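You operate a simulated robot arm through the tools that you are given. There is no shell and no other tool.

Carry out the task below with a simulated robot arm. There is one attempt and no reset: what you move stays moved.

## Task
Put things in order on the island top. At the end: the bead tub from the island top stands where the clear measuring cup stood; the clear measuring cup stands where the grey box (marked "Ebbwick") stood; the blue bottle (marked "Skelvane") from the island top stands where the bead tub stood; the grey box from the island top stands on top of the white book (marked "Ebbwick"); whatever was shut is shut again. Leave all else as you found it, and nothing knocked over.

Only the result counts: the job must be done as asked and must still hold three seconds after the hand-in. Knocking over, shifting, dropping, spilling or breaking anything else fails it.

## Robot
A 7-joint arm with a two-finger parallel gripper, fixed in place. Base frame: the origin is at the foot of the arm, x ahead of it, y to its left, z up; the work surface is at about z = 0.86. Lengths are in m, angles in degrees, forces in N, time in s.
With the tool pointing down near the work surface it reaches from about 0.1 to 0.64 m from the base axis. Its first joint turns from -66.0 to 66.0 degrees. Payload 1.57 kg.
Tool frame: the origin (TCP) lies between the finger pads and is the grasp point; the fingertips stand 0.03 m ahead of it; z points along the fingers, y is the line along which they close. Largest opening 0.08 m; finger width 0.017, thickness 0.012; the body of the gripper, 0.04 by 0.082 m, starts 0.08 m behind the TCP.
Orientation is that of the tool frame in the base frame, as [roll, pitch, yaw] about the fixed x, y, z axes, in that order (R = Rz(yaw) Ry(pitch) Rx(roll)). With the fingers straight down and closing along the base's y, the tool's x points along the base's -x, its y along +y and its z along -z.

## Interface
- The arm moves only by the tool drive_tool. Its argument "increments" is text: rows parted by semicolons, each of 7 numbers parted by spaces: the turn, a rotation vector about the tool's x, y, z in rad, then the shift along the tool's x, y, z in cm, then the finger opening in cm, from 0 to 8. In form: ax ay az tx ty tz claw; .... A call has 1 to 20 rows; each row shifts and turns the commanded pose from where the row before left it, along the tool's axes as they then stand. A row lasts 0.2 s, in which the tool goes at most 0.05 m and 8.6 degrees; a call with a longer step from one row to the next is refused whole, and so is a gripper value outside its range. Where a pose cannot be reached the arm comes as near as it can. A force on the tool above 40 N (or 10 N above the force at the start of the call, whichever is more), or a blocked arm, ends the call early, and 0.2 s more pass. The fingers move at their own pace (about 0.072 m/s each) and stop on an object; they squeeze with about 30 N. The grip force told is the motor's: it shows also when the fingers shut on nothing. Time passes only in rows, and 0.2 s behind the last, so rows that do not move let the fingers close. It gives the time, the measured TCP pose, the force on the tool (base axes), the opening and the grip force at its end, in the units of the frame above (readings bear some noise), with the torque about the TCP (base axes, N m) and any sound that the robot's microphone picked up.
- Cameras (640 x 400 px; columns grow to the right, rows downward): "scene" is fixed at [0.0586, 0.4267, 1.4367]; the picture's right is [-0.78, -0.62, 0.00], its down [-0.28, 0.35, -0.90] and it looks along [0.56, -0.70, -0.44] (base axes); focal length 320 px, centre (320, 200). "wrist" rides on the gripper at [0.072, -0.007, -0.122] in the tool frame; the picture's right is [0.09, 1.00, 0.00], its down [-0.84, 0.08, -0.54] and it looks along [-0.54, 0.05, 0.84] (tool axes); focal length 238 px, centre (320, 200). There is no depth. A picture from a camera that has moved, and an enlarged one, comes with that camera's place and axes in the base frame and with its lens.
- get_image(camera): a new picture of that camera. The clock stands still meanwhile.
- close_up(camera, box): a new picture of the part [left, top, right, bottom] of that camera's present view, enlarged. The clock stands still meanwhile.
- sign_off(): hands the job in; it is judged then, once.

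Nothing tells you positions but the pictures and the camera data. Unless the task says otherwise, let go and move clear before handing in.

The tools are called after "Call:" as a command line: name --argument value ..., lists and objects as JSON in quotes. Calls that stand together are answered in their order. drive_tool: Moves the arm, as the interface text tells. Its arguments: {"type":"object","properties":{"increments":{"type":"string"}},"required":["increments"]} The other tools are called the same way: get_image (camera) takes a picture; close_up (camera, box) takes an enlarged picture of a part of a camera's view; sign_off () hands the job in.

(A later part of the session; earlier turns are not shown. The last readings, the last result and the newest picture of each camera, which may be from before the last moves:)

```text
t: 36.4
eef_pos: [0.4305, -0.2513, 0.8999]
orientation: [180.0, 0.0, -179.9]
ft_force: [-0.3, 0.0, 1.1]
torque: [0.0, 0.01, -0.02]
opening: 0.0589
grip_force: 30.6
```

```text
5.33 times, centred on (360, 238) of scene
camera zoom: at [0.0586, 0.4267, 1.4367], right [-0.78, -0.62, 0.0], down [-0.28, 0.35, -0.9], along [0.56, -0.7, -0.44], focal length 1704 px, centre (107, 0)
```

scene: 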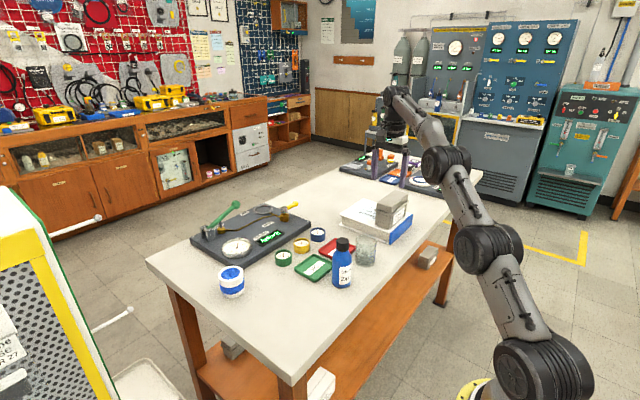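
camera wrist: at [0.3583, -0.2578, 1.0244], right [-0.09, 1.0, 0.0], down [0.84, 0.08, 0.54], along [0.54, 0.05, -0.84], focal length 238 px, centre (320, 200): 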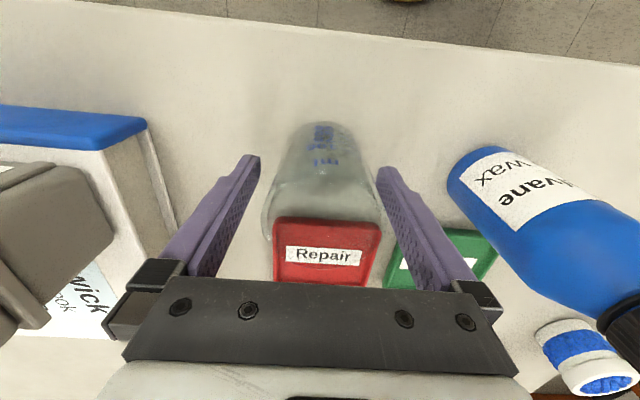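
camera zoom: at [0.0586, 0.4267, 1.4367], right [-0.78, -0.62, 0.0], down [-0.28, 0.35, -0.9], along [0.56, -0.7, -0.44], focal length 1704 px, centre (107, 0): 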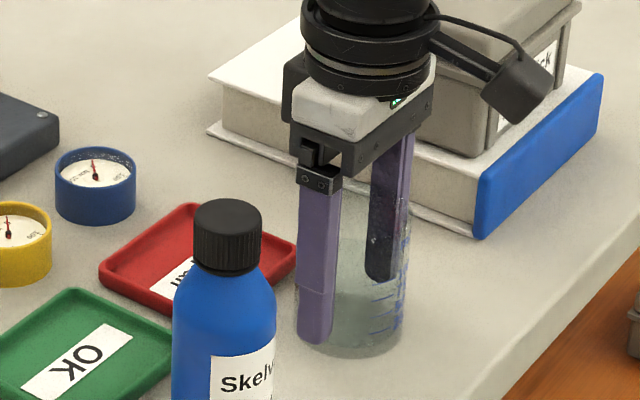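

The cup is gripped (0.0589 m). I'm lifting it straight up, clear of the bottle, then moving to over the box's former place.

Call:
drive_tool --increments "0 0 0 0 0 -0.5 5.5;0 0 0 0 0 -1 5.5;0 0 0 0 0 -2.5 5.5;0 0 0 0 0 -3 5.5;0 0 0 0 0 -3 5.5;0 0 0 0 0 -3 5.5;0 0 0 0 0 -3 5.5;0 0 0 0 0 -3 5.5;0 0 0 0 0 0 5.5"

Call:
get_image --camera "scene"

Call:
get_image --camera "wrist"

```text
t: 38.4
eef_pos: [0.4295, -0.2506, 1.0943]
orientation: [-180.0, 0.0, -179.9]
ft_force: [0.0, -0.1, -0.7]
torque: [-0.01, -0.03, -0.01]
opening: 0.059
grip_force: 30.2
```

```text
taken
```

scene: 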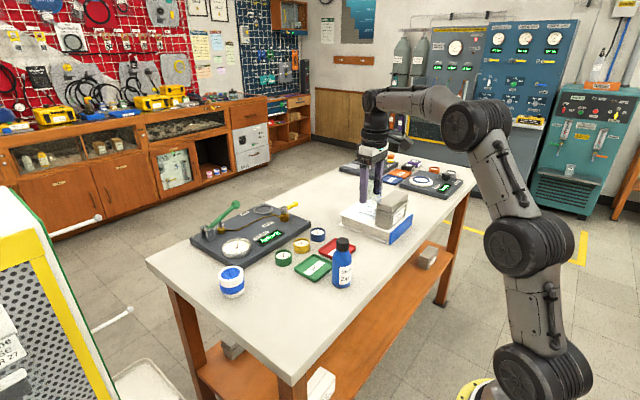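

```text
taken
camera wrist: at [0.3573, -0.2571, 1.2175], right [-0.09, 1.0, 0.0], down [0.84, 0.08, 0.54], along [0.54, 0.05, -0.84], focal length 238 px, centre (320, 200)
```

wrist: 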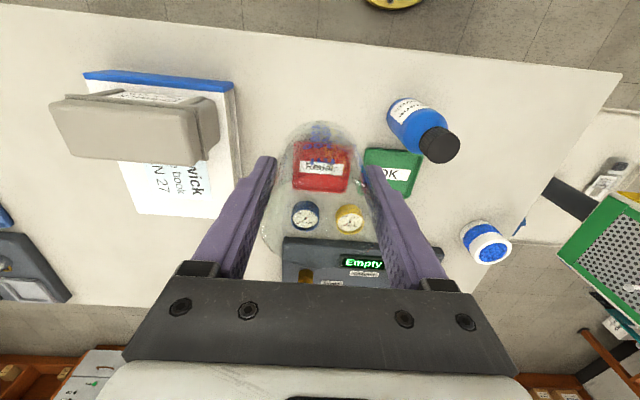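

The cup is up and held upright. I'm carrying it to (0.470, 0.031).

Call:
drive_tool --increments "0 0 0 -0.2 1.5 0 5.5;0 0 0 -0.5 3.5 0 5.5;0 0 0 -0.5 3.5 0 5.5;0 0 0 -0.5 3.5 0 5.5;0 0 0 -0.5 3.5 0 5.5;0 0 0 -0.5 3.5 0 5.5;0 0 0 -0.5 3.5 0 5.5;0 0 0 -0.5 3.5 0 5.5;0 0 0 -0.4 2.16 0 5.5;0 0 0 0 0 0 5.5;0 0 0 0 0 4 5.5;0 0 0 0 0 4 5.5;0 0 0 0 0 4 5.5;0 0 0 0 0 3 5.5;0 0 0 0 0 0 5.5;0 0 0 0 0 0 5.5"

Call:
get_image --camera "wrist"

Call:
close_up --camera "scene" --box '[220, 220, 380, 320]'

```text
t: 41.8
eef_pos: [0.469, 0.0301, 0.9406]
orientation: [179.9, -0.1, -179.9]
ft_force: [-0.4, 0.3, -0.2]
torque: [-0.02, -0.03, -0.01]
opening: 0.0585
grip_force: 29.8
```

```text
taken
camera wrist: at [0.3975, 0.024, 1.0637], right [-0.09, 1.0, 0.0], down [0.84, 0.08, 0.54], along [0.54, 0.05, -0.84], focal length 238 px, centre (320, 200)
```

wrist: 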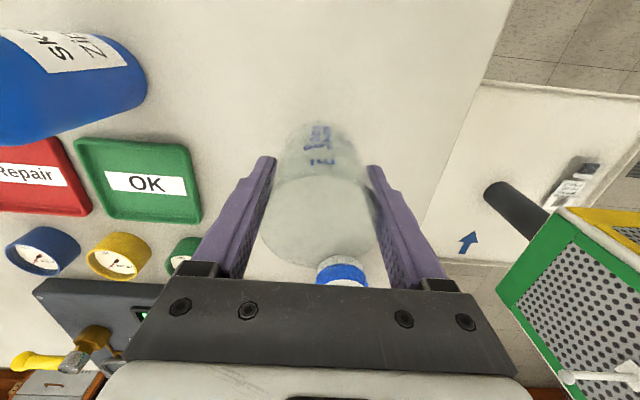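

```text
4.00 times, centred on (300, 270) of scene
camera zoom: at [0.0586, 0.4267, 1.4367], right [-0.78, -0.62, 0.0], down [-0.28, 0.35, -0.9], along [0.56, -0.7, -0.44], focal length 1278 px, centre (400, -80)
```

zoom: 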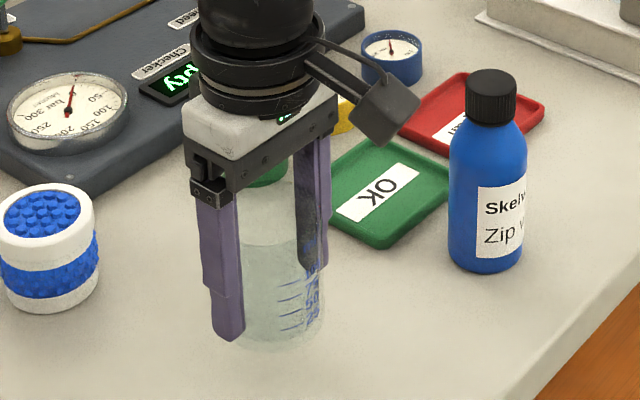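

Over the target, with the cup bottom about 4 cm above the table. I'm lowering slowly until it touches.

Call:
drive_tool --increments "0 0 0 -0.1 0.1 1 5.5;0 0 0 0 0 1 5.5;0 0 0 0 0 0.8 5.5;0 0 0 0 0 0.5 5.5;0 0 0 0 0 0.3 5.5;0 0 0 0 0 0 5.5"

Call:
drive_tool --increments "0 0 0 0 0 0.2 5.5;0 0 0 0 0 0 5.5"

```text
t: 43.2
eef_pos: [0.4718, 0.0309, 0.906]
orientation: [179.9, 0.0, -179.9]
ft_force: [0.4, 0.6, -0.7]
torque: [0.01, -0.01, 0.0]
opening: 0.0588
grip_force: 30.5
```

```text
t: 43.8
eef_pos: [0.4713, 0.0325, 0.9055]
orientation: [180.0, -0.1, -179.9]
ft_force: [-0.8, 0.7, 0.3]
torque: [0.02, -0.02, 0.01]
opening: 0.0588
grip_force: 30.2
```

Call:
drive_tool --increments "0 0 0 0 0 0.2 5.5;0 0 0 0 0 0 5.5"

Call:
close_up --camera "scene" --box '[250, 250, 330, 300]'

```text
t: 44.4
eef_pos: [0.4715, 0.0322, 0.9031]
orientation: [-179.9, 0.0, -179.9]
ft_force: [-0.2, -1.1, -0.5]
torque: [0.0, -0.01, 0.05]
opening: 0.0589
grip_force: 29.9
```

```text
8.00 times, centred on (290, 275) of scene
camera zoom: at [0.0586, 0.4267, 1.4367], right [-0.78, -0.62, 0.0], down [-0.28, 0.35, -0.9], along [0.56, -0.7, -0.44], focal length 2556 px, centre (560, -400)
```

zoom: 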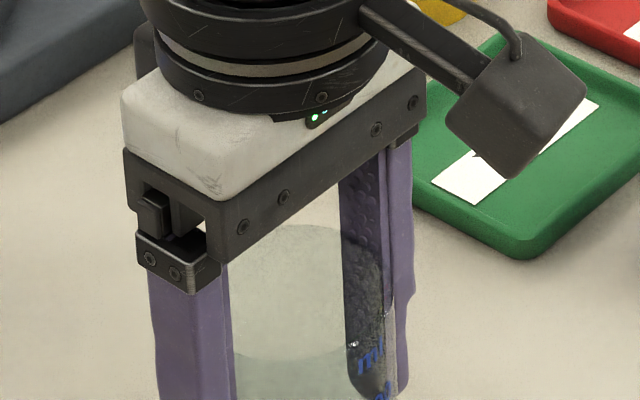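

Call:
drive_tool --increments "0 0 0 0 0 0.15 5.5;0 0 0 0 0 0 5.5"

Call:
drive_tool --increments "0 0 0 0 0 0.1 5.5;0 0 0 0 0 0 5.5"

```text
t: 45.0
eef_pos: [0.4714, 0.0335, 0.9015]
orientation: [-180.0, 0.0, -179.8]
ft_force: [0.6, -0.8, 4.0]
torque: [-0.03, 0.05, 0.04]
opening: 0.0589
grip_force: 30.4
```

```text
t: 45.6
eef_pos: [0.4729, 0.0345, 0.9006]
orientation: [179.9, 0.0, -179.8]
ft_force: [-2.6, 0.0, 10.5]
torque: [0.11, 0.12, 0.06]
opening: 0.0588
grip_force: 29.7
```

The cup is down on the table (contact force rose). I'm easing up 1 mm and opening.

Call:
drive_tool --increments "0 0 0 0 0 -0.1 5.5;0 0 0 0 0 0 6.1;0 0 0 0 0 0 6.6;0 0 0 0 0 0 7.3;0 0 0 0 0 0 8;0 0 0 0 0 0 8"

Call:
get_image --camera "wrist"

Call:
close_up --camera "scene" --box '[220, 230, 380, 330]'

```text
t: 47.0
eef_pos: [0.4721, 0.0345, 0.9007]
orientation: [-179.9, 0.1, -180.0]
ft_force: [-0.3, 0.2, -0.1]
torque: [0.02, -0.01, 0.02]
opening: 0.0797
grip_force: 0.1
```

```text
taken
camera wrist: at [0.3998, 0.0271, 1.0243], right [-0.09, 1.0, 0.0], down [0.84, 0.08, 0.54], along [0.54, 0.05, -0.84], focal length 238 px, centre (320, 200)
```

wrist: 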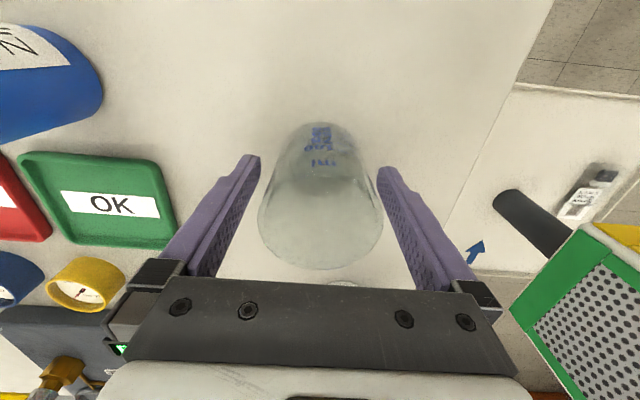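

```text
4.00 times, centred on (300, 280) of scene
camera zoom: at [0.0586, 0.4267, 1.4367], right [-0.78, -0.62, 0.0], down [-0.28, 0.35, -0.9], along [0.56, -0.7, -0.44], focal length 1278 px, centre (400, -120)
```

zoom: 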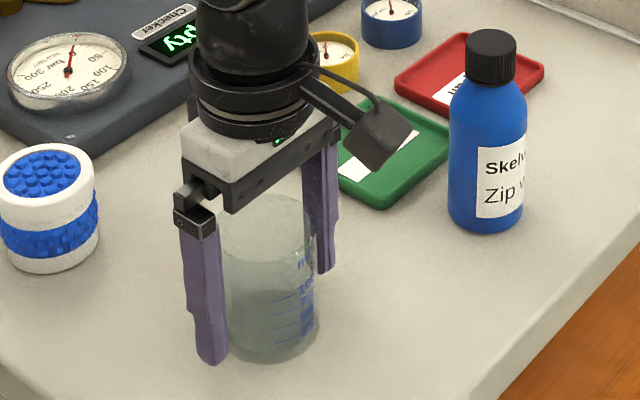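

The cup stands free. I'm rising and moving to look at the tub.

Call:
drive_tool --increments "0 0 0 0 0 -2 8;0 0 0 0 0 -3 8;0 0 0 0 0 -4 8;0 0 0 0 0 -4 8;0 0 0 0 0 -3 8;0 0 0 -1.5 2 0 8;0 0 0 -1.5 2 0 8;0 0 0 0 0 0 8;0 0 0 0 0 0 8"

Call:
get_image --camera "wrist"

Call:
close_up --camera "wrist" --box '[250, 130, 410, 230]'

Call:
close_up --camera "scene" --box '[190, 250, 270, 300]'

```text
t: 49.0
eef_pos: [0.5022, 0.0709, 1.0605]
orientation: [-180.0, 0.0, -179.9]
ft_force: [-0.2, 0.9, 0.5]
torque: [-0.02, -0.03, 0.02]
opening: 0.0801
grip_force: 0.0
```

```text
taken
camera wrist: at [0.43, 0.0646, 1.1838], right [-0.09, 1.0, 0.0], down [0.84, 0.08, 0.54], along [0.54, 0.05, -0.84], focal length 238 px, centre (320, 200)
```

wrist: 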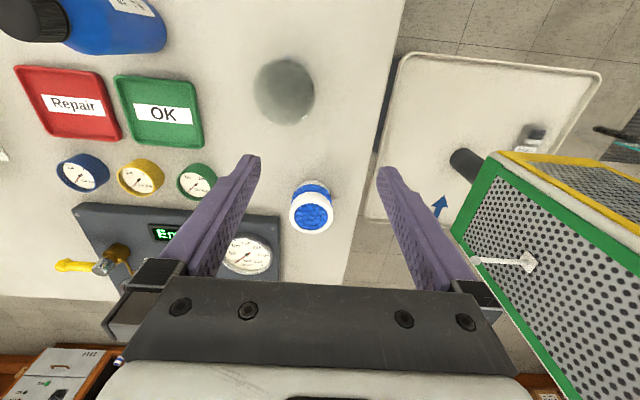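

```text
4.00 times, centred on (330, 180) of wrist
camera zoom: at [0.43, 0.0646, 1.1838], right [-0.09, 1.0, 0.0], down [0.84, 0.08, 0.54], along [0.54, 0.05, -0.84], focal length 953 px, centre (280, 280)
```

zoom: 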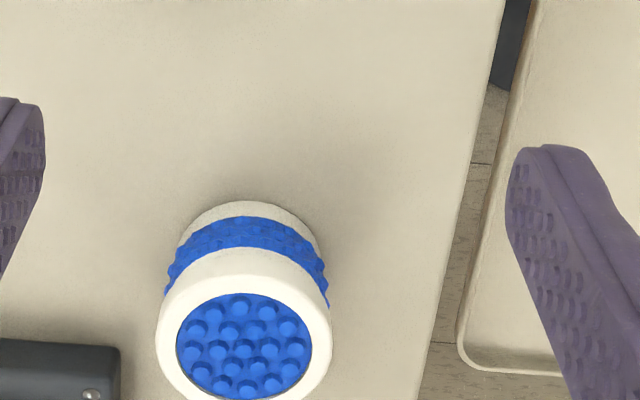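

```text
8.00 times, centred on (230, 275) of scene
camera zoom: at [0.0586, 0.4267, 1.4367], right [-0.78, -0.62, 0.0], down [-0.28, 0.35, -0.9], along [0.56, -0.7, -0.44], focal length 2556 px, centre (1040, -400)
```

zoom: 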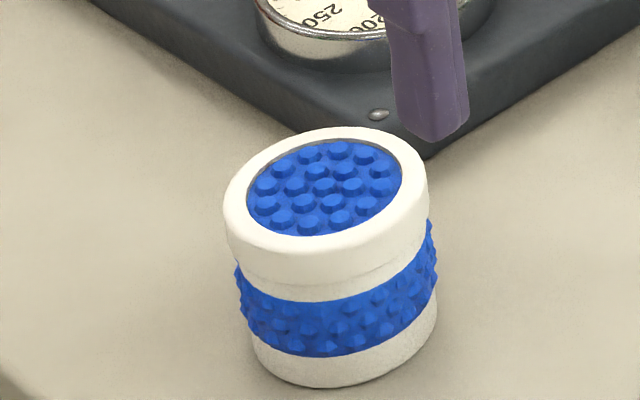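

The tub is centred near (0.635, 0.071), about 0.639 m out, right at the edge of reach. I'll first test whether I can get there at z≈0.97, above the tub's top (0.91).

Call:
drive_tool --increments "0 0 0 -2.7 0 2.7 8;0 0 0 -2.7 0 2.7 8;0 0 0 -2.6 0 2.6 8;0 0 0 -2.5 0 1 8;0 0 0 -2.5 0 0 8;0 0 0 0 0 0 8;0 0 0 0 0 0 8"

Call:
get_image --camera "wrist"

```text
t: 50.6
eef_pos: [0.6327, 0.0718, 0.9699]
orientation: [180.0, 0.0, -179.8]
ft_force: [0.2, 0.1, 0.7]
torque: [-0.04, 0.0, -0.01]
opening: 0.08
grip_force: 0.1
```

```text
taken
camera wrist: at [0.5606, 0.0665, 1.0936], right [-0.09, 1.0, 0.0], down [0.84, 0.08, 0.54], along [0.54, 0.05, -0.84], focal length 238 px, centre (320, 200)
```

wrist: 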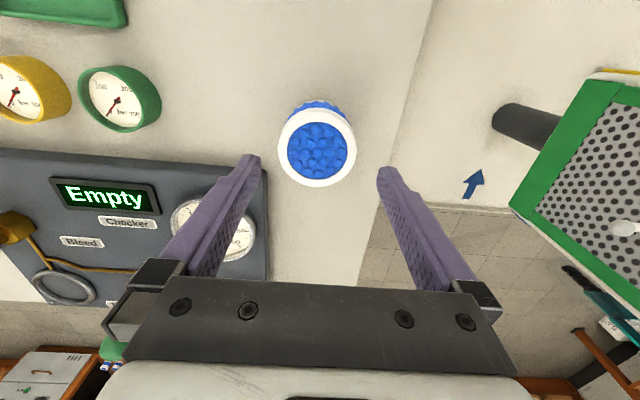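

Reachable. I'm taking a close look to centre the fingers on the tub precisely.

Call:
close_up --camera "wrist" --box '[270, 95, 366, 155]'

Call:
close_up --camera "wrist" --box '[270, 135, 366, 195]'

Call:
close_up --camera "scene" --box '[190, 240, 286, 300]'

```text
6.67 times, centred on (318, 125) of wrist
camera zoom: at [0.5606, 0.0665, 1.0936], right [-0.09, 1.0, 0.0], down [0.84, 0.08, 0.54], along [0.54, 0.05, -0.84], focal length 1589 px, centre (333, 700)
```

zoom: 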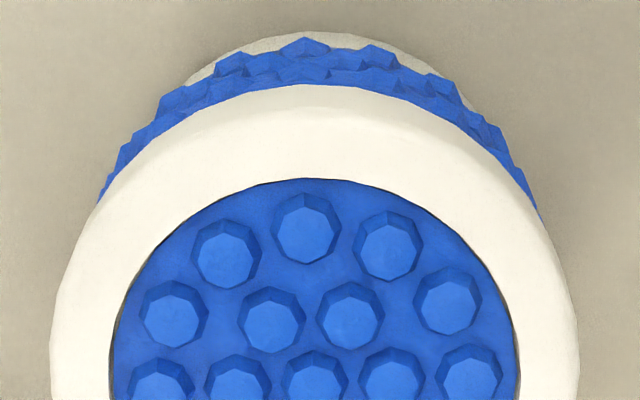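

```text
6.67 times, centred on (318, 165) of wrist
camera zoom: at [0.5606, 0.0665, 1.0936], right [-0.09, 1.0, 0.0], down [0.84, 0.08, 0.54], along [0.54, 0.05, -0.84], focal length 1589 px, centre (333, 433)
```

zoom: 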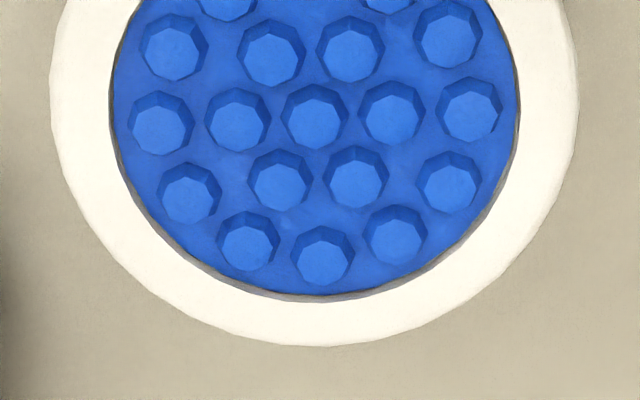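

```text
6.67 times, centred on (238, 270) of scene
camera zoom: at [0.0586, 0.4267, 1.4367], right [-0.78, -0.62, 0.0], down [-0.28, 0.35, -0.9], along [0.56, -0.7, -0.44], focal length 2130 px, centre (867, -267)
```

zoom: 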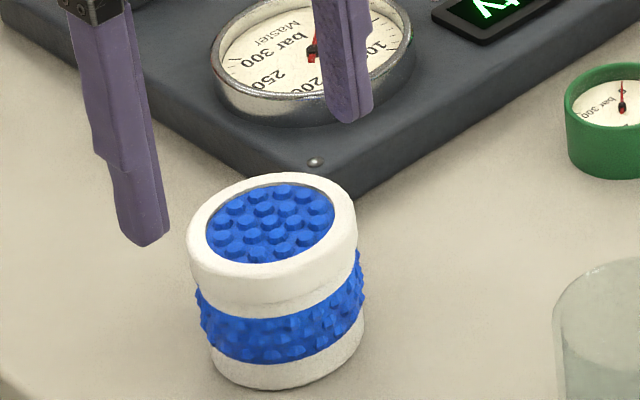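

The tub is centred at about (0.6315, 0.070), within 2 mm of the gripper. I'm descending to z≈0.897 (fingertips about 7 mm off the table).

Call:
drive_tool --increments "0 0 0 0.1 -0.15 1.5 8;0 0 0 0 0 2 8;0 0 0 0 0 2 8;0 0 0 0 0 1 8;0 0 0 0 0 0.6 8;0 0 0 0 0 0 8;0 0 0 0 0 0 8"

Call:
get_image --camera "wrist"

Call:
close_up --camera "scene" --box '[190, 240, 286, 300]'

```text
t: 52.2
eef_pos: [0.6316, 0.0697, 0.8989]
orientation: [-180.0, -0.1, -179.9]
ft_force: [-0.7, -0.3, -0.8]
torque: [0.01, 0.02, 0.03]
opening: 0.08
grip_force: 0.0
```

```text
taken
camera wrist: at [0.5585, 0.0649, 1.0219], right [-0.09, 1.0, 0.0], down [0.84, 0.08, 0.54], along [0.54, 0.05, -0.84], focal length 238 px, centre (320, 200)
```

wrist: 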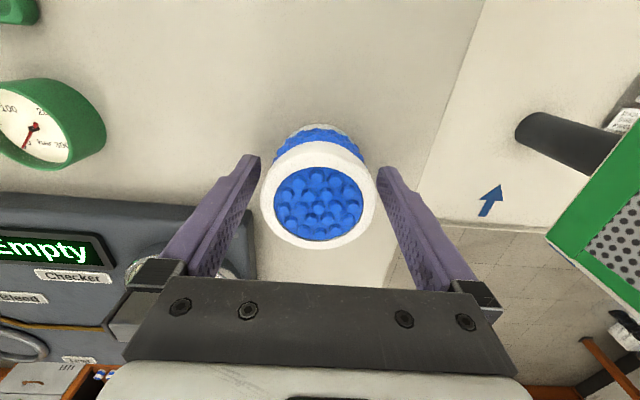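

```text
6.67 times, centred on (238, 270) of scene
camera zoom: at [0.0586, 0.4267, 1.4367], right [-0.78, -0.62, 0.0], down [-0.28, 0.35, -0.9], along [0.56, -0.7, -0.44], focal length 2130 px, centre (867, -267)
```

zoom: 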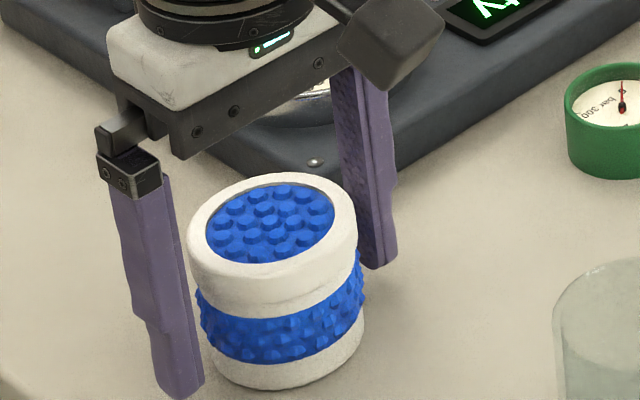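

Centred. I'm closing on the tub.

Call:
drive_tool --increments "0 0 0 0 0 0 7.2;0 0 0 0 0 0 6.6;0 0 0 0 0 0 6;0 0 0 0 0 0 5.5;0 0 0 0 0 0 5.5;0 0 0 0 0 0 5.5"

Call:
close_up --camera "scene" --box '[190, 240, 286, 300]'

Call:
get_image --camera "wrist"

```text
t: 53.6
eef_pos: [0.6307, 0.0709, 0.8991]
orientation: [179.9, -0.1, 180.0]
ft_force: [0.7, -0.1, 0.4]
torque: [0.01, -0.05, 0.02]
opening: 0.059
grip_force: 30.0
```

```text
6.67 times, centred on (238, 270) of scene
camera zoom: at [0.0586, 0.4267, 1.4367], right [-0.78, -0.62, 0.0], down [-0.28, 0.35, -0.9], along [0.56, -0.7, -0.44], focal length 2130 px, centre (867, -267)
```

zoom: 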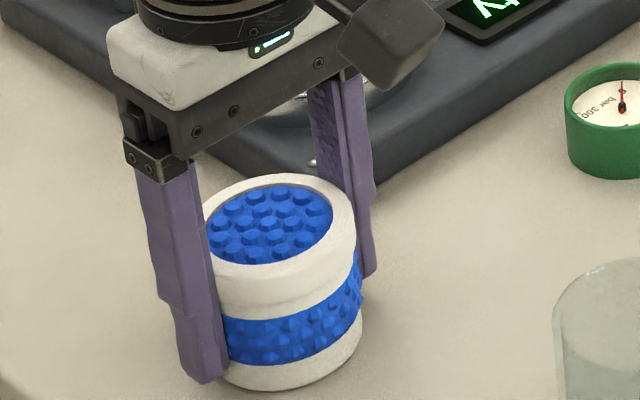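

```text
taken
camera wrist: at [0.5586, 0.0649, 1.0219], right [-0.09, 1.0, 0.0], down [0.84, 0.08, 0.54], along [0.54, 0.05, -0.84], focal length 238 px, centre (320, 200)
```

wrist: 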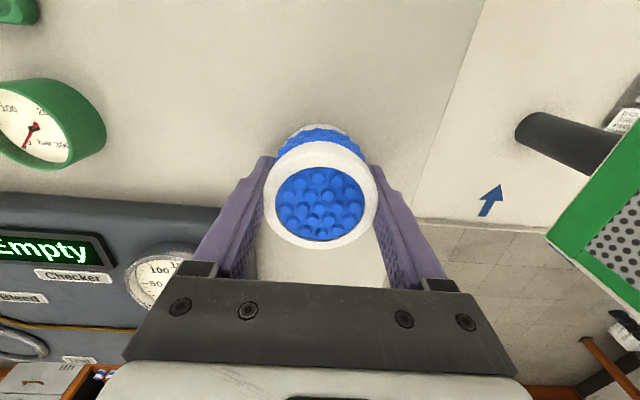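

The tub is gripped. I'm lifting it a little to check.

Call:
drive_tool --increments "0 0 0 0 0 -0.5 5.5;0 0 0 0 0 -1 5.5;0 0 0 0 0 -1.5 5.5;0 0 0 0 0 -2 5.5;0 0 0 0 0 -2 5.5;0 0 0 0 0 0 5.5"

Call:
close_up --camera "scene" --box '[170, 210, 330, 310]'

```text
t: 55.0
eef_pos: [0.63, 0.0709, 0.9672]
orientation: [-179.9, -0.1, -179.9]
ft_force: [-0.1, 0.0, -1.1]
torque: [0.01, 0.0, -0.01]
opening: 0.0586
grip_force: 30.0
```

```text
4.00 times, centred on (250, 260) of scene
camera zoom: at [0.0586, 0.4267, 1.4367], right [-0.78, -0.62, 0.0], down [-0.28, 0.35, -0.9], along [0.56, -0.7, -0.44], focal length 1278 px, centre (600, -40)
```

zoom: 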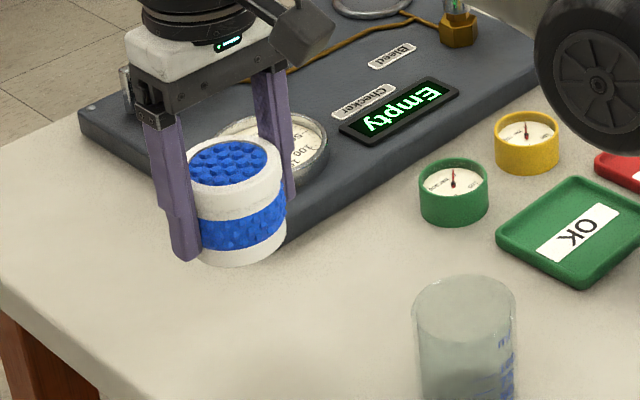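

It's lifted cleanly and upright. I'm carrying it over to the cup's former place at (0.429, −0.251), rising on the way.

Call:
drive_tool --increments "0 0 0 0.84 -1.34 -1 5.5;0 0 0 1.68 -2.687 -2 5.5;0 0 0 1.68 -2.687 -2 5.5;0 0 0 1.68 -2.687 -2 5.5;0 0 0 1.68 -2.687 -2 5.5;0 0 0 1.68 -2.687 -1 5.5;0 0 0 1.68 -2.687 0 5.5;0 0 0 1.68 -2.687 0 5.5;0 0 0 1.68 -2.687 0 5.5;0 0 0 1.68 -2.687 0 5.5;0 0 0 1.68 -2.687 0 5.5;0 0 0 1.68 -2.687 0 5.5;0 0 0 0.84 -1.34 0 5.5;0 0 0 0 0 0 5.5;0 0 0 0 0 0 5.5"

Call:
get_image --camera "wrist"

Call:
get_image --camera "scene"

```text
t: 58.2
eef_pos: [0.4285, -0.2528, 1.0701]
orientation: [-180.0, 0.0, -179.9]
ft_force: [0.4, 0.5, -1.6]
torque: [0.01, 0.0, -0.01]
opening: 0.0585
grip_force: 30.2
```

```text
taken
camera wrist: at [0.3558, -0.2588, 1.1935], right [-0.09, 1.0, 0.0], down [0.84, 0.08, 0.54], along [0.54, 0.05, -0.84], focal length 238 px, centre (320, 200)
```

wrist: 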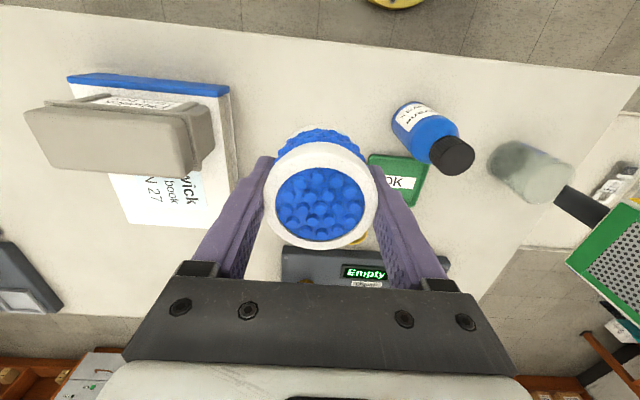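

```text
taken
```

scene: 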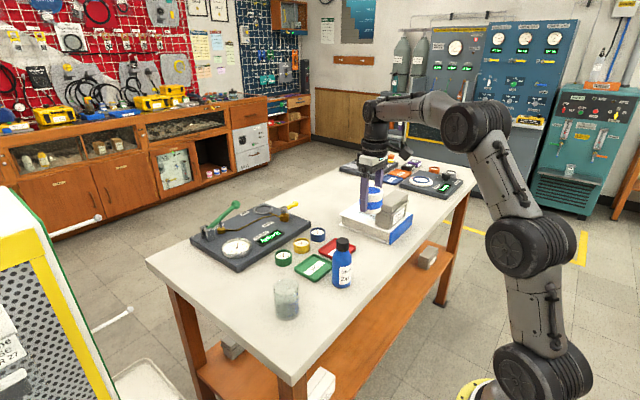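

Over the cup's old place. I'm lowering the tub.

Call:
drive_tool --increments "0 0 0 -0.1 0.1 2 5.5;0 0 0 0 0 3 5.5;0 0 0 0 0 3 5.5;0 0 0 0 0 3 5.5;0 0 0 0 0 2.5 5.5;0 0 0 0 0 1.5 5.5;0 0 0 0 0 0.8 5.5;0 0 0 0 0 0 5.5;0 0 0 0 0 0 5.5"

Call:
close_up --camera "scene" --box '[300, 200, 420, 275]'

```text
t: 60.2
eef_pos: [0.4285, -0.2506, 0.9132]
orientation: [-180.0, 0.0, -179.9]
ft_force: [-0.2, -1.0, -1.7]
torque: [0.0, 0.02, 0.02]
opening: 0.0585
grip_force: 29.8
```

```text
5.33 times, centred on (360, 238) of scene
camera zoom: at [0.0586, 0.4267, 1.4367], right [-0.78, -0.62, 0.0], down [-0.28, 0.35, -0.9], along [0.56, -0.7, -0.44], focal length 1704 px, centre (107, 0)
```

zoom: 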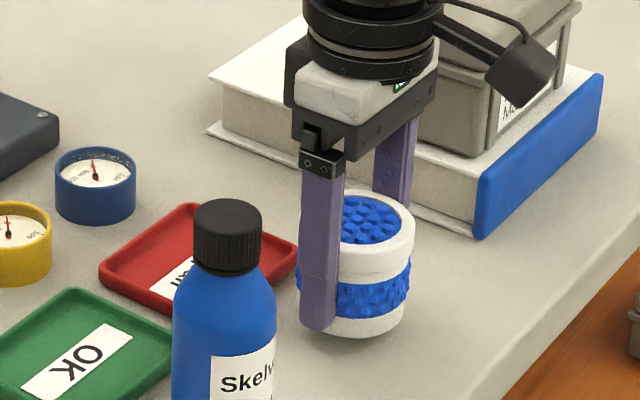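

Call:
drive_tool --increments "0 0 0 0 0 0.5 5.5;0 0 0 0 0 0.3 5.5;0 0 0 0 0 0.2 5.5;0 0 0 0 0 0 5.5"

Call:
drive_tool --increments "0 0 0 0 0 0.15 5.5;0 0 0 0 0 0 5.5"

```text
t: 61.2
eef_pos: [0.4289, -0.2505, 0.901]
orientation: [179.9, 0.0, -179.9]
ft_force: [0.4, -0.2, -0.9]
torque: [-0.03, 0.01, -0.01]
opening: 0.0584
grip_force: 30.5
```

```text
t: 61.8
eef_pos: [0.4299, -0.2504, 0.9016]
orientation: [-180.0, 0.0, -179.9]
ft_force: [0.5, -0.7, 0.1]
torque: [-0.03, 0.05, -0.02]
opening: 0.0585
grip_force: 30.0
```

Call:
drive_tool --increments "0 0 0 0 0 0.15 5.5;0 0 0 0 0 0 5.5"

```text
t: 62.4
eef_pos: [0.4296, -0.2528, 0.8989]
orientation: [180.0, 0.0, -179.9]
ft_force: [0.7, -0.5, -2.2]
torque: [-0.01, 0.0, 0.02]
opening: 0.0582
grip_force: 29.7
```

Call:
drive_tool --increments "0 0 0 0 0 0.12 5.5;0 0 0 0 0 0 5.5"

Call:
close_up --camera "scene" --box '[330, 225, 410, 275]'

```text
t: 63.0
eef_pos: [0.4299, -0.2519, 0.8988]
orientation: [-179.8, 0.2, -180.0]
ft_force: [-2.6, -0.8, 6.8]
torque: [0.12, 0.18, 0.05]
opening: 0.0584
grip_force: 29.6
```

```text
8.00 times, centred on (370, 250) of scene
camera zoom: at [0.0585, 0.4267, 1.4367], right [-0.78, -0.62, 0.0], down [-0.28, 0.35, -0.9], along [0.56, -0.7, -0.44], focal length 2556 px, centre (-80, -200)
```

zoom: 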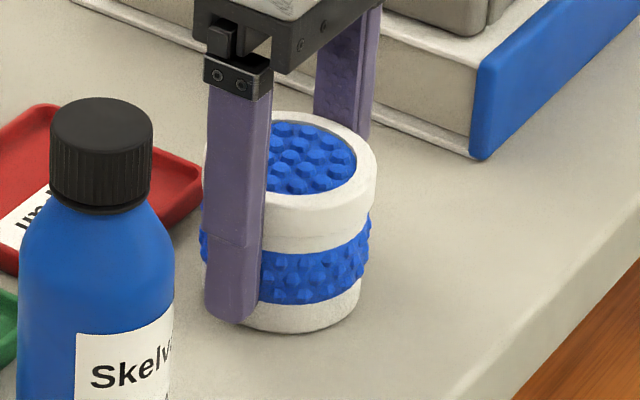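

The tub touches down (about 7 N). I'm opening and rising.

Call:
drive_tool --increments "0 0 0 0 0 -0.05 5.5;0 0 0 0 0 0 6.1;0 0 0 0 0 0 6.8;0 0 0 0 0 0 7.5;0 0 0 0 0 0 8;0 0 0 0 0 0 8"

Call:
close_up --camera "scene" --box '[330, 225, 410, 275]'

Call:
get_image --camera "wrist"

```text
t: 64.4
eef_pos: [0.4309, -0.2507, 0.8984]
orientation: [-180.0, -0.1, -179.9]
ft_force: [0.0, 0.8, 0.3]
torque: [-0.02, 0.02, -0.02]
opening: 0.0804
grip_force: 0.0
```

```text
8.00 times, centred on (370, 250) of scene
camera zoom: at [0.0586, 0.4267, 1.4367], right [-0.78, -0.62, 0.0], down [-0.28, 0.35, -0.9], along [0.56, -0.7, -0.44], focal length 2556 px, centre (-80, -200)
```

zoom: 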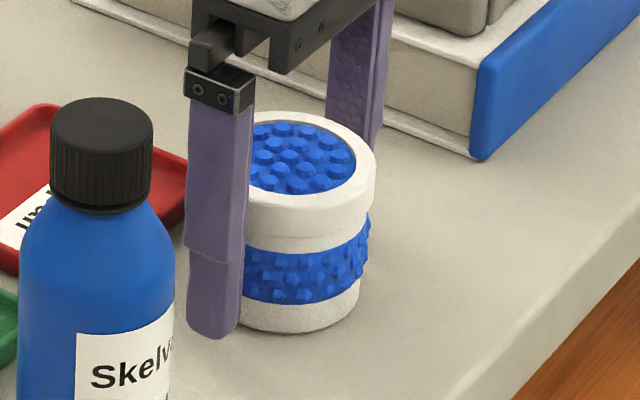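

```text
taken
camera wrist: at [0.3586, -0.257, 1.0218], right [-0.09, 1.0, 0.0], down [0.84, 0.08, 0.54], along [0.54, 0.05, -0.84], focal length 238 px, centre (320, 200)
```

wrist: 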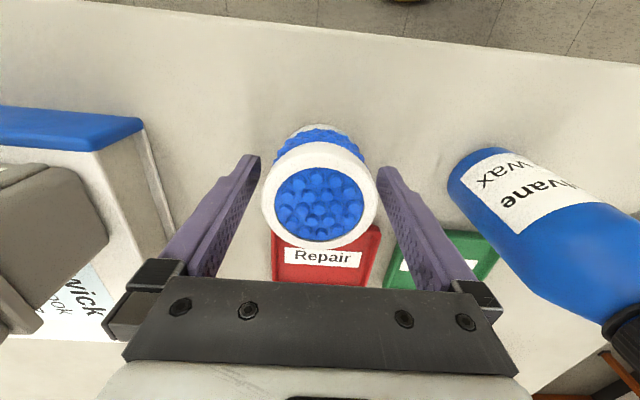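

The tub stands where the cup was. I'm rising and moving back to get a clear look at the bottle.

Call:
drive_tool --increments "0 0 0 0 0 -2 8;0 0 0 0 0 -3 8;0 0 0 0 0 -4 8;0 0 0 0 0 -4 8;0 0 0 0 0 -4 8;0 0 0 0 0 -2 8;0 0 0 3 2.8 0 8;0 0 0 3 2.9 0 8;0 0 0 3 2.9 0 8;0 0 0 2 2.9 0 8;0 0 0 0 0 0 8;0 0 0 0 0 0 8"

Call:
get_image --camera "wrist"

Call:
close_up --camera "wrist" --box '[250, 80, 410, 180]'

Call:
close_up --camera "scene" --box '[295, 230, 391, 290]'

```text
t: 67.0
eef_pos: [0.3182, -0.1365, 1.0854]
orientation: [179.9, 0.0, -179.9]
ft_force: [-0.5, -0.7, 0.1]
torque: [-0.01, 0.02, 0.0]
opening: 0.0799
grip_force: 0.1
```

```text
taken
camera wrist: at [0.2475, -0.1411, 1.2095], right [-0.09, 1.0, 0.0], down [0.84, 0.08, 0.54], along [0.54, 0.05, -0.84], focal length 238 px, centre (320, 200)
```

wrist: 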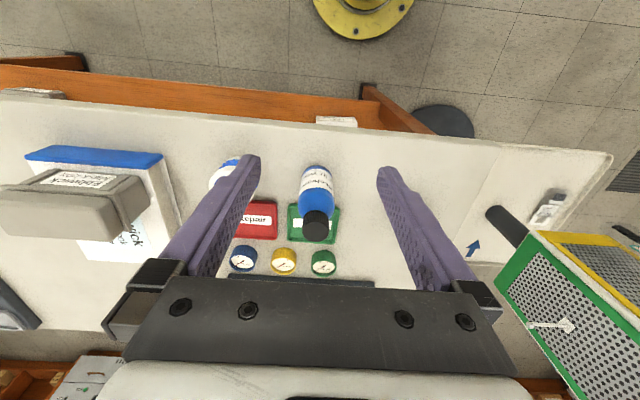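

```text
4.00 times, centred on (330, 130) of wrist
camera zoom: at [0.2475, -0.1411, 1.2095], right [-0.09, 1.0, 0.0], down [0.84, 0.08, 0.54], along [0.54, 0.05, -0.84], focal length 953 px, centre (280, 480)
```

zoom: 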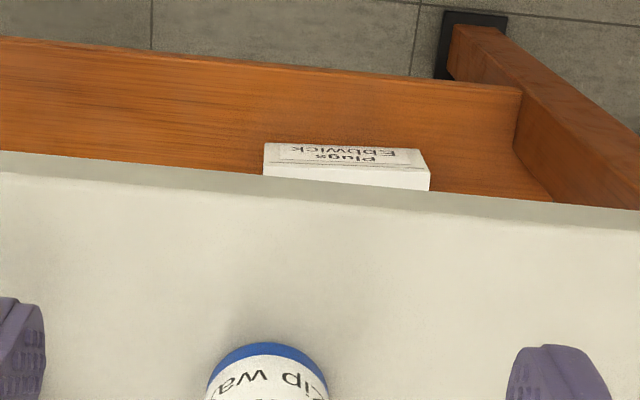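

```text
6.67 times, centred on (343, 260) of scene
camera zoom: at [0.0586, 0.4267, 1.4367], right [-0.78, -0.62, 0.0], down [-0.28, 0.35, -0.9], along [0.56, -0.7, -0.44], focal length 2130 px, centre (167, -200)
```

zoom: 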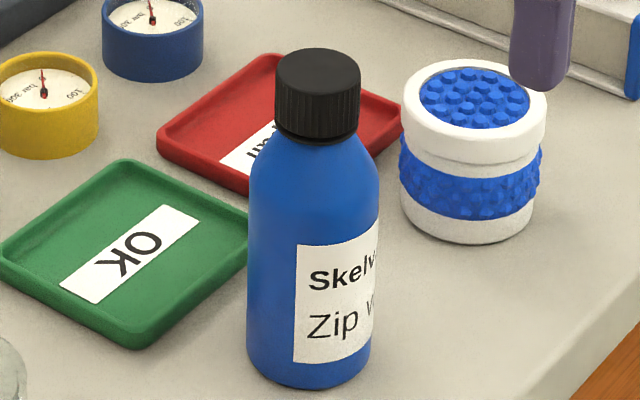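

The bottle stands at about (0.432, −0.132), cap top ≈0.992. I'm moving above it and checking alignment before descending.

Call:
drive_tool --increments "0 0 0 -3.5 0.15 0 8;0 0 0 -4 0.15 0 8;0 0 0 -3.9 0.15 0 8;0 0 0 0 0 1 8;0 0 0 0 0 2 8;0 0 0 0 0 0 8;0 0 0 0 0 0 8"

Call:
get_image --camera "wrist"

Call:
close_up --camera "wrist" --box '[264, 80, 376, 150]'

Call:
close_up --camera "wrist" --box '[264, 130, 376, 200]'

Call:
close_up --camera "scene" --box '[280, 200, 408, 280]'

```text
t: 68.6
eef_pos: [0.4328, -0.1296, 1.0564]
orientation: [-180.0, 0.0, -179.9]
ft_force: [-0.3, -0.1, -0.2]
torque: [0.02, 0.02, 0.02]
opening: 0.0799
grip_force: 0.1
```

```text
taken
camera wrist: at [0.3608, -0.1351, 1.1793], right [-0.09, 1.0, 0.0], down [0.84, 0.08, 0.54], along [0.54, 0.05, -0.84], focal length 238 px, centre (320, 200)
```

wrist: 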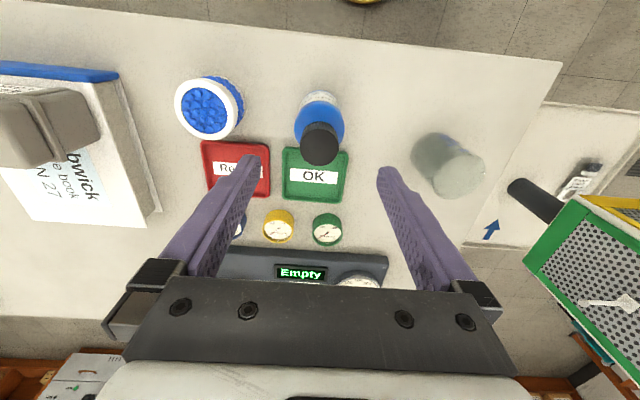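

```text
5.71 times, centred on (320, 115) of wrist
camera zoom: at [0.3608, -0.1351, 1.1793], right [-0.09, 1.0, 0.0], down [0.84, 0.08, 0.54], along [0.54, 0.05, -0.84], focal length 1362 px, centre (320, 686)
```

zoom: 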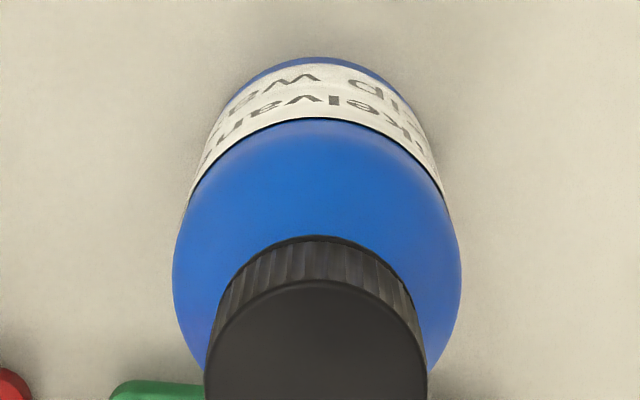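

```text
5.71 times, centred on (320, 165) of wrist
camera zoom: at [0.3608, -0.1351, 1.1793], right [-0.09, 1.0, 0.0], down [0.84, 0.08, 0.54], along [0.54, 0.05, -0.84], focal length 1362 px, centre (320, 400)
```

zoom: 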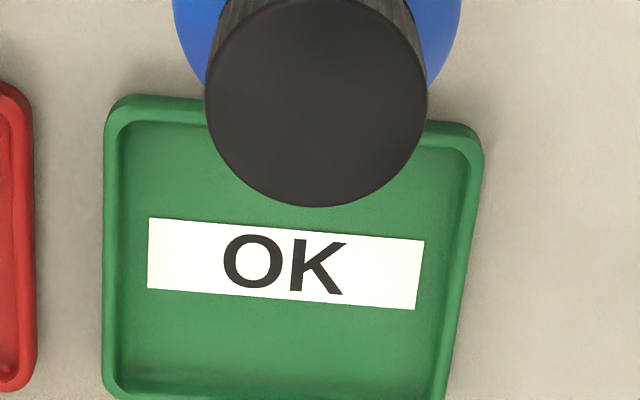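

```text
5.00 times, centred on (344, 240) of scene
camera zoom: at [0.0586, 0.4267, 1.4367], right [-0.78, -0.62, 0.0], down [-0.28, 0.35, -0.9], along [0.56, -0.7, -0.44], focal length 1598 px, centre (200, 0)
```

zoom: 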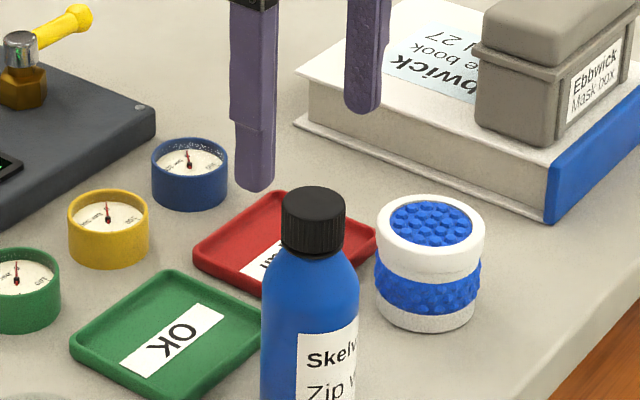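

Aligned within about 2 mm. I'm descending around the bottle to z≈0.93 so the gripper body stays above the cap.

Call:
drive_tool --increments "0 0 0 0.2 -0.1 1.5 8;0 0 0 0 0 2.5 8;0 0 0 0 0 2.5 8;0 0 0 0 0 2.5 8;0 0 0 0 0 2 8;0 0 0 0 0 1.5 8;0 0 0 0 0 0 8;0 0 0 0 0 0 8"

Call:
get_image --camera "wrist"

Call:
close_up --camera "scene" --box '[280, 210, 408, 290]'

```text
t: 70.4
eef_pos: [0.4314, -0.1321, 0.9341]
orientation: [179.9, -0.1, -179.9]
ft_force: [0.1, 0.1, 0.5]
torque: [0.01, -0.02, -0.01]
opening: 0.0797
grip_force: 0.0
```

```text
taken
camera wrist: at [0.3594, -0.1374, 1.0565], right [-0.09, 1.0, 0.0], down [0.84, 0.08, 0.54], along [0.54, 0.05, -0.84], focal length 238 px, centre (320, 200)
```

wrist: 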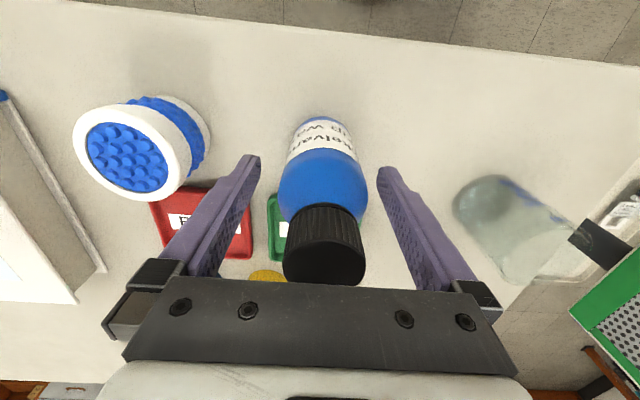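

```text
5.00 times, centred on (344, 250) of scene
camera zoom: at [0.0586, 0.4267, 1.4367], right [-0.78, -0.62, 0.0], down [-0.28, 0.35, -0.9], along [0.56, -0.7, -0.44], focal length 1598 px, centre (200, -50)
```

zoom: 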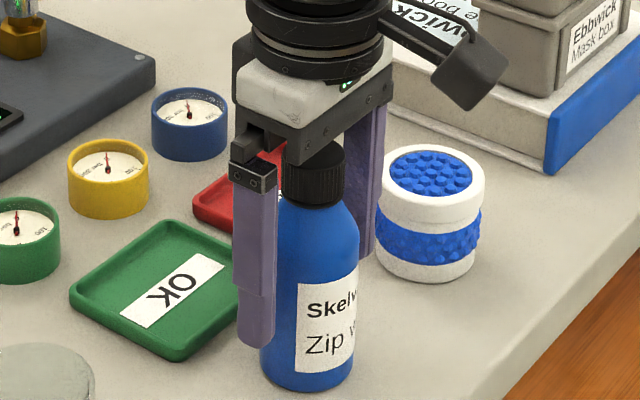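

The bottle is between the fingers. Closing.

Call:
drive_tool --increments "0 0 0 0 0 0 6.8;0 0 0 0 0 0 5.8;0 0 0 0 0 0 5;0 0 0 0 0 0 4.5;0 0 0 0 0 0 4.5;0 0 0 0 0 0 4.5;0 0 0 0 0 0 4.5"

Call:
close_up --camera "scene" --box '[280, 210, 408, 290]'

```text
t: 72.0
eef_pos: [0.4322, -0.131, 0.9329]
orientation: [-180.0, 0.0, -179.9]
ft_force: [-0.3, 1.5, 0.6]
torque: [0.08, 0.0, -0.01]
opening: 0.0484
grip_force: 30.0
```

```text
5.00 times, centred on (344, 250) of scene
camera zoom: at [0.0586, 0.4267, 1.4367], right [-0.78, -0.62, 0.0], down [-0.28, 0.35, -0.9], along [0.56, -0.7, -0.44], focal length 1598 px, centre (200, -50)
```

zoom: 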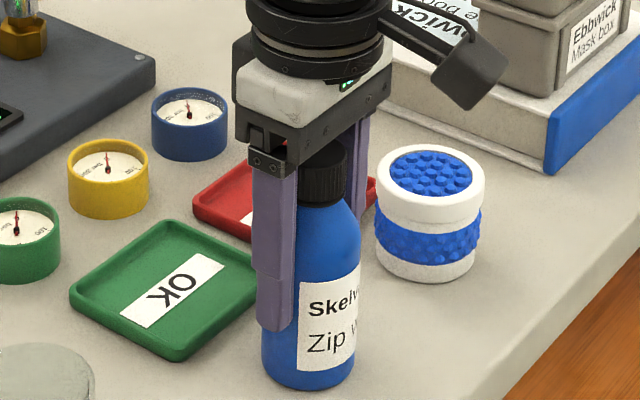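

The bottle is gripped (0.0484 m). I'm lifting it, and I'll route well clear of the cup to the tub's old place.

Call:
drive_tool --increments "0 0 0 0 0 -0.5 4.5;0 0 0 0 0 -1 4.5;0 0 0 0 0 -2 4.5;0 0 0 0 0 -2.5 4.5;0 0 0 0 0 -2.5 4.5;0 0 0 0 0 -2 4.5;0 0 0 0 0 0 4.5"

Call:
get_image --camera "scene"

Call:
get_image --camera "wrist"

```text
t: 73.6
eef_pos: [0.4326, -0.1307, 1.038]
orientation: [180.0, 0.0, -180.0]
ft_force: [0.7, 0.3, -1.0]
torque: [-0.01, -0.01, -0.01]
opening: 0.0485
grip_force: 29.8
```

```text
taken
```

scene: 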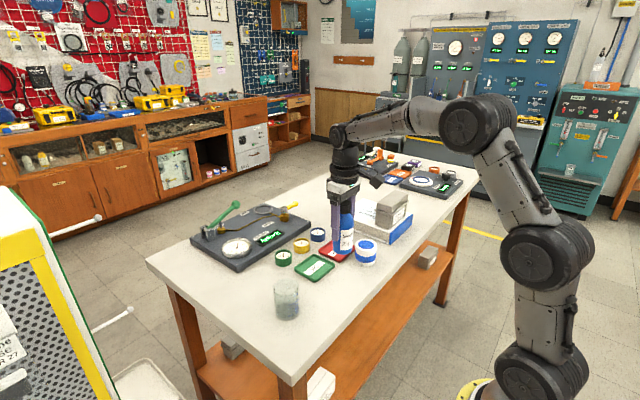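

```text
taken
camera wrist: at [0.3607, -0.1376, 1.1622], right [-0.09, 1.0, 0.0], down [0.84, 0.08, 0.54], along [0.54, 0.05, -0.84], focal length 238 px, centre (320, 200)
```

wrist: 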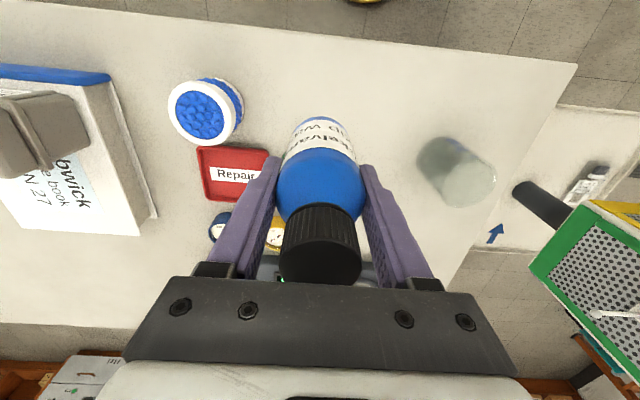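

Call:
drive_tool --increments "0 0 0 -1.5 0.4 0 4.5;0 0 0 -2.96 0.82 0 4.5;0 0 0 -2.96 0.82 0 4.5;0 0 0 -2.96 0.82 0 4.5;0 0 0 -2.96 0.82 0 4.5;0 0 0 -1.5 1.5 0.5 4.5;0 0 0 -0.87 2.6 1 4.5;0 0 0 -0.87 2.6 1 4.5;0 0 0 -0.87 2.6 1 4.5;0 0 0 -0.87 2.6 1 4.5;0 0 0 -0.87 2.6 1 4.5;0 0 0 -0.85 1.9 0.5 4.5;0 0 0 0 0 0 4.5;0 0 0 0 0 0 4.5"

Call:
get_image --camera "wrist"

Call:
close_up --camera "scene" --box '[170, 210, 330, 310]'

```text
t: 76.6
eef_pos: [0.6305, 0.0711, 0.9782]
orientation: [179.9, 0.0, -179.9]
ft_force: [0.0, 0.5, -2.2]
torque: [0.03, 0.02, -0.02]
opening: 0.0486
grip_force: 30.2
```

```text
taken
camera wrist: at [0.5585, 0.0645, 1.1007], right [-0.09, 1.0, 0.0], down [0.84, 0.08, 0.54], along [0.54, 0.05, -0.84], focal length 238 px, centre (320, 200)
```

wrist: 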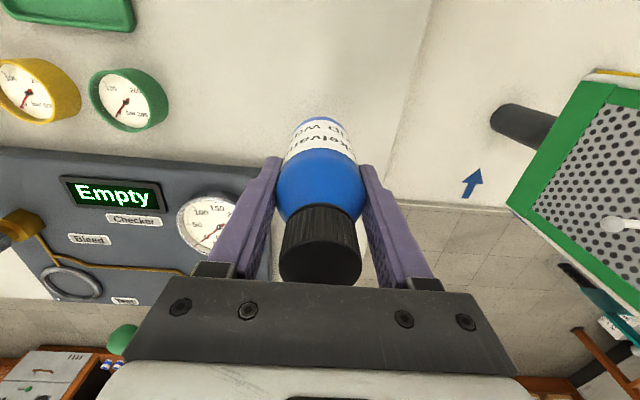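

```text
4.00 times, centred on (250, 260) of scene
camera zoom: at [0.0587, 0.4267, 1.4367], right [-0.78, -0.62, 0.0], down [-0.28, 0.35, -0.9], along [0.56, -0.7, -0.44], focal length 1278 px, centre (600, -40)
```

zoom: 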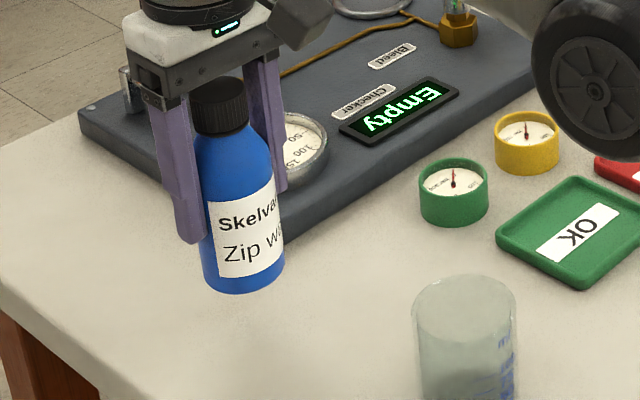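

It's over the tub's former spot. I'm trimming 2 mm and lowering.

Call:
drive_tool --increments "0 0 0 -0.2 -0.1 1 4.5;0 0 0 0 0 1.2 4.5;0 0 0 0 0 1 4.5;0 0 0 0 0 0.5 4.5;0 0 0 0 0 0.3 4.5;0 0 0 0 0 0 4.5"

Call:
drive_tool --increments "0 0 0 0 0 0.2 4.5;0 0 0 0 0 0 4.5"

```text
t: 78.0
eef_pos: [0.6339, 0.067, 0.9376]
orientation: [-180.0, 0.0, -179.9]
ft_force: [0.4, 0.3, -1.1]
torque: [0.01, 0.0, 0.04]
opening: 0.0487
grip_force: 30.3
```

```text
t: 78.6
eef_pos: [0.6346, 0.0677, 0.9359]
orientation: [180.0, -0.1, -179.9]
ft_force: [-0.5, -0.3, -1.5]
torque: [0.0, 0.04, 0.02]
opening: 0.0487
grip_force: 30.0
```

Call:
drive_tool --increments "0 0 0 0.1 0.25 0 4.5;0 0 0 0 0 0 4.5"

Call:
get_image --camera "wrist"

```text
t: 79.2
eef_pos: [0.6323, 0.0697, 0.9348]
orientation: [-180.0, -0.1, -179.8]
ft_force: [0.2, -1.0, -2.3]
torque: [0.03, -0.04, 0.0]
opening: 0.0485
grip_force: 30.0
```

```text
taken
camera wrist: at [0.5607, 0.0641, 1.0584], right [-0.09, 1.0, 0.0], down [0.84, 0.08, 0.54], along [0.54, 0.05, -0.84], focal length 238 px, centre (320, 200)
```

wrist: 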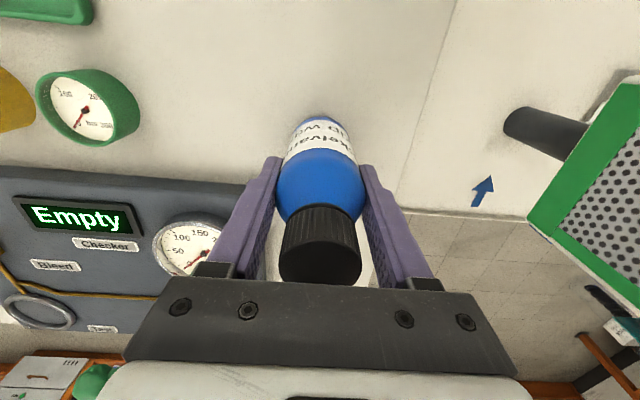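

Call:
drive_tool --increments "0 0 0 0 0 0.15 4.5;0 0 0 0 0 0 4.5"

Call:
drive_tool --increments "0 0 0 0 0 0.12 4.5;0 0 0 0 0 0 4.5"

```text
t: 79.8
eef_pos: [0.633, 0.0709, 0.9358]
orientation: [-179.9, 0.0, -179.9]
ft_force: [-0.8, 0.1, -0.2]
torque: [0.0, 0.0, 0.0]
opening: 0.0486
grip_force: 30.2
```

```text
t: 80.4
eef_pos: [0.6329, 0.0709, 0.9337]
orientation: [-180.0, 0.1, -179.8]
ft_force: [-1.1, -0.7, 1.7]
torque: [0.0, 0.11, 0.01]
opening: 0.0486
grip_force: 30.4
```

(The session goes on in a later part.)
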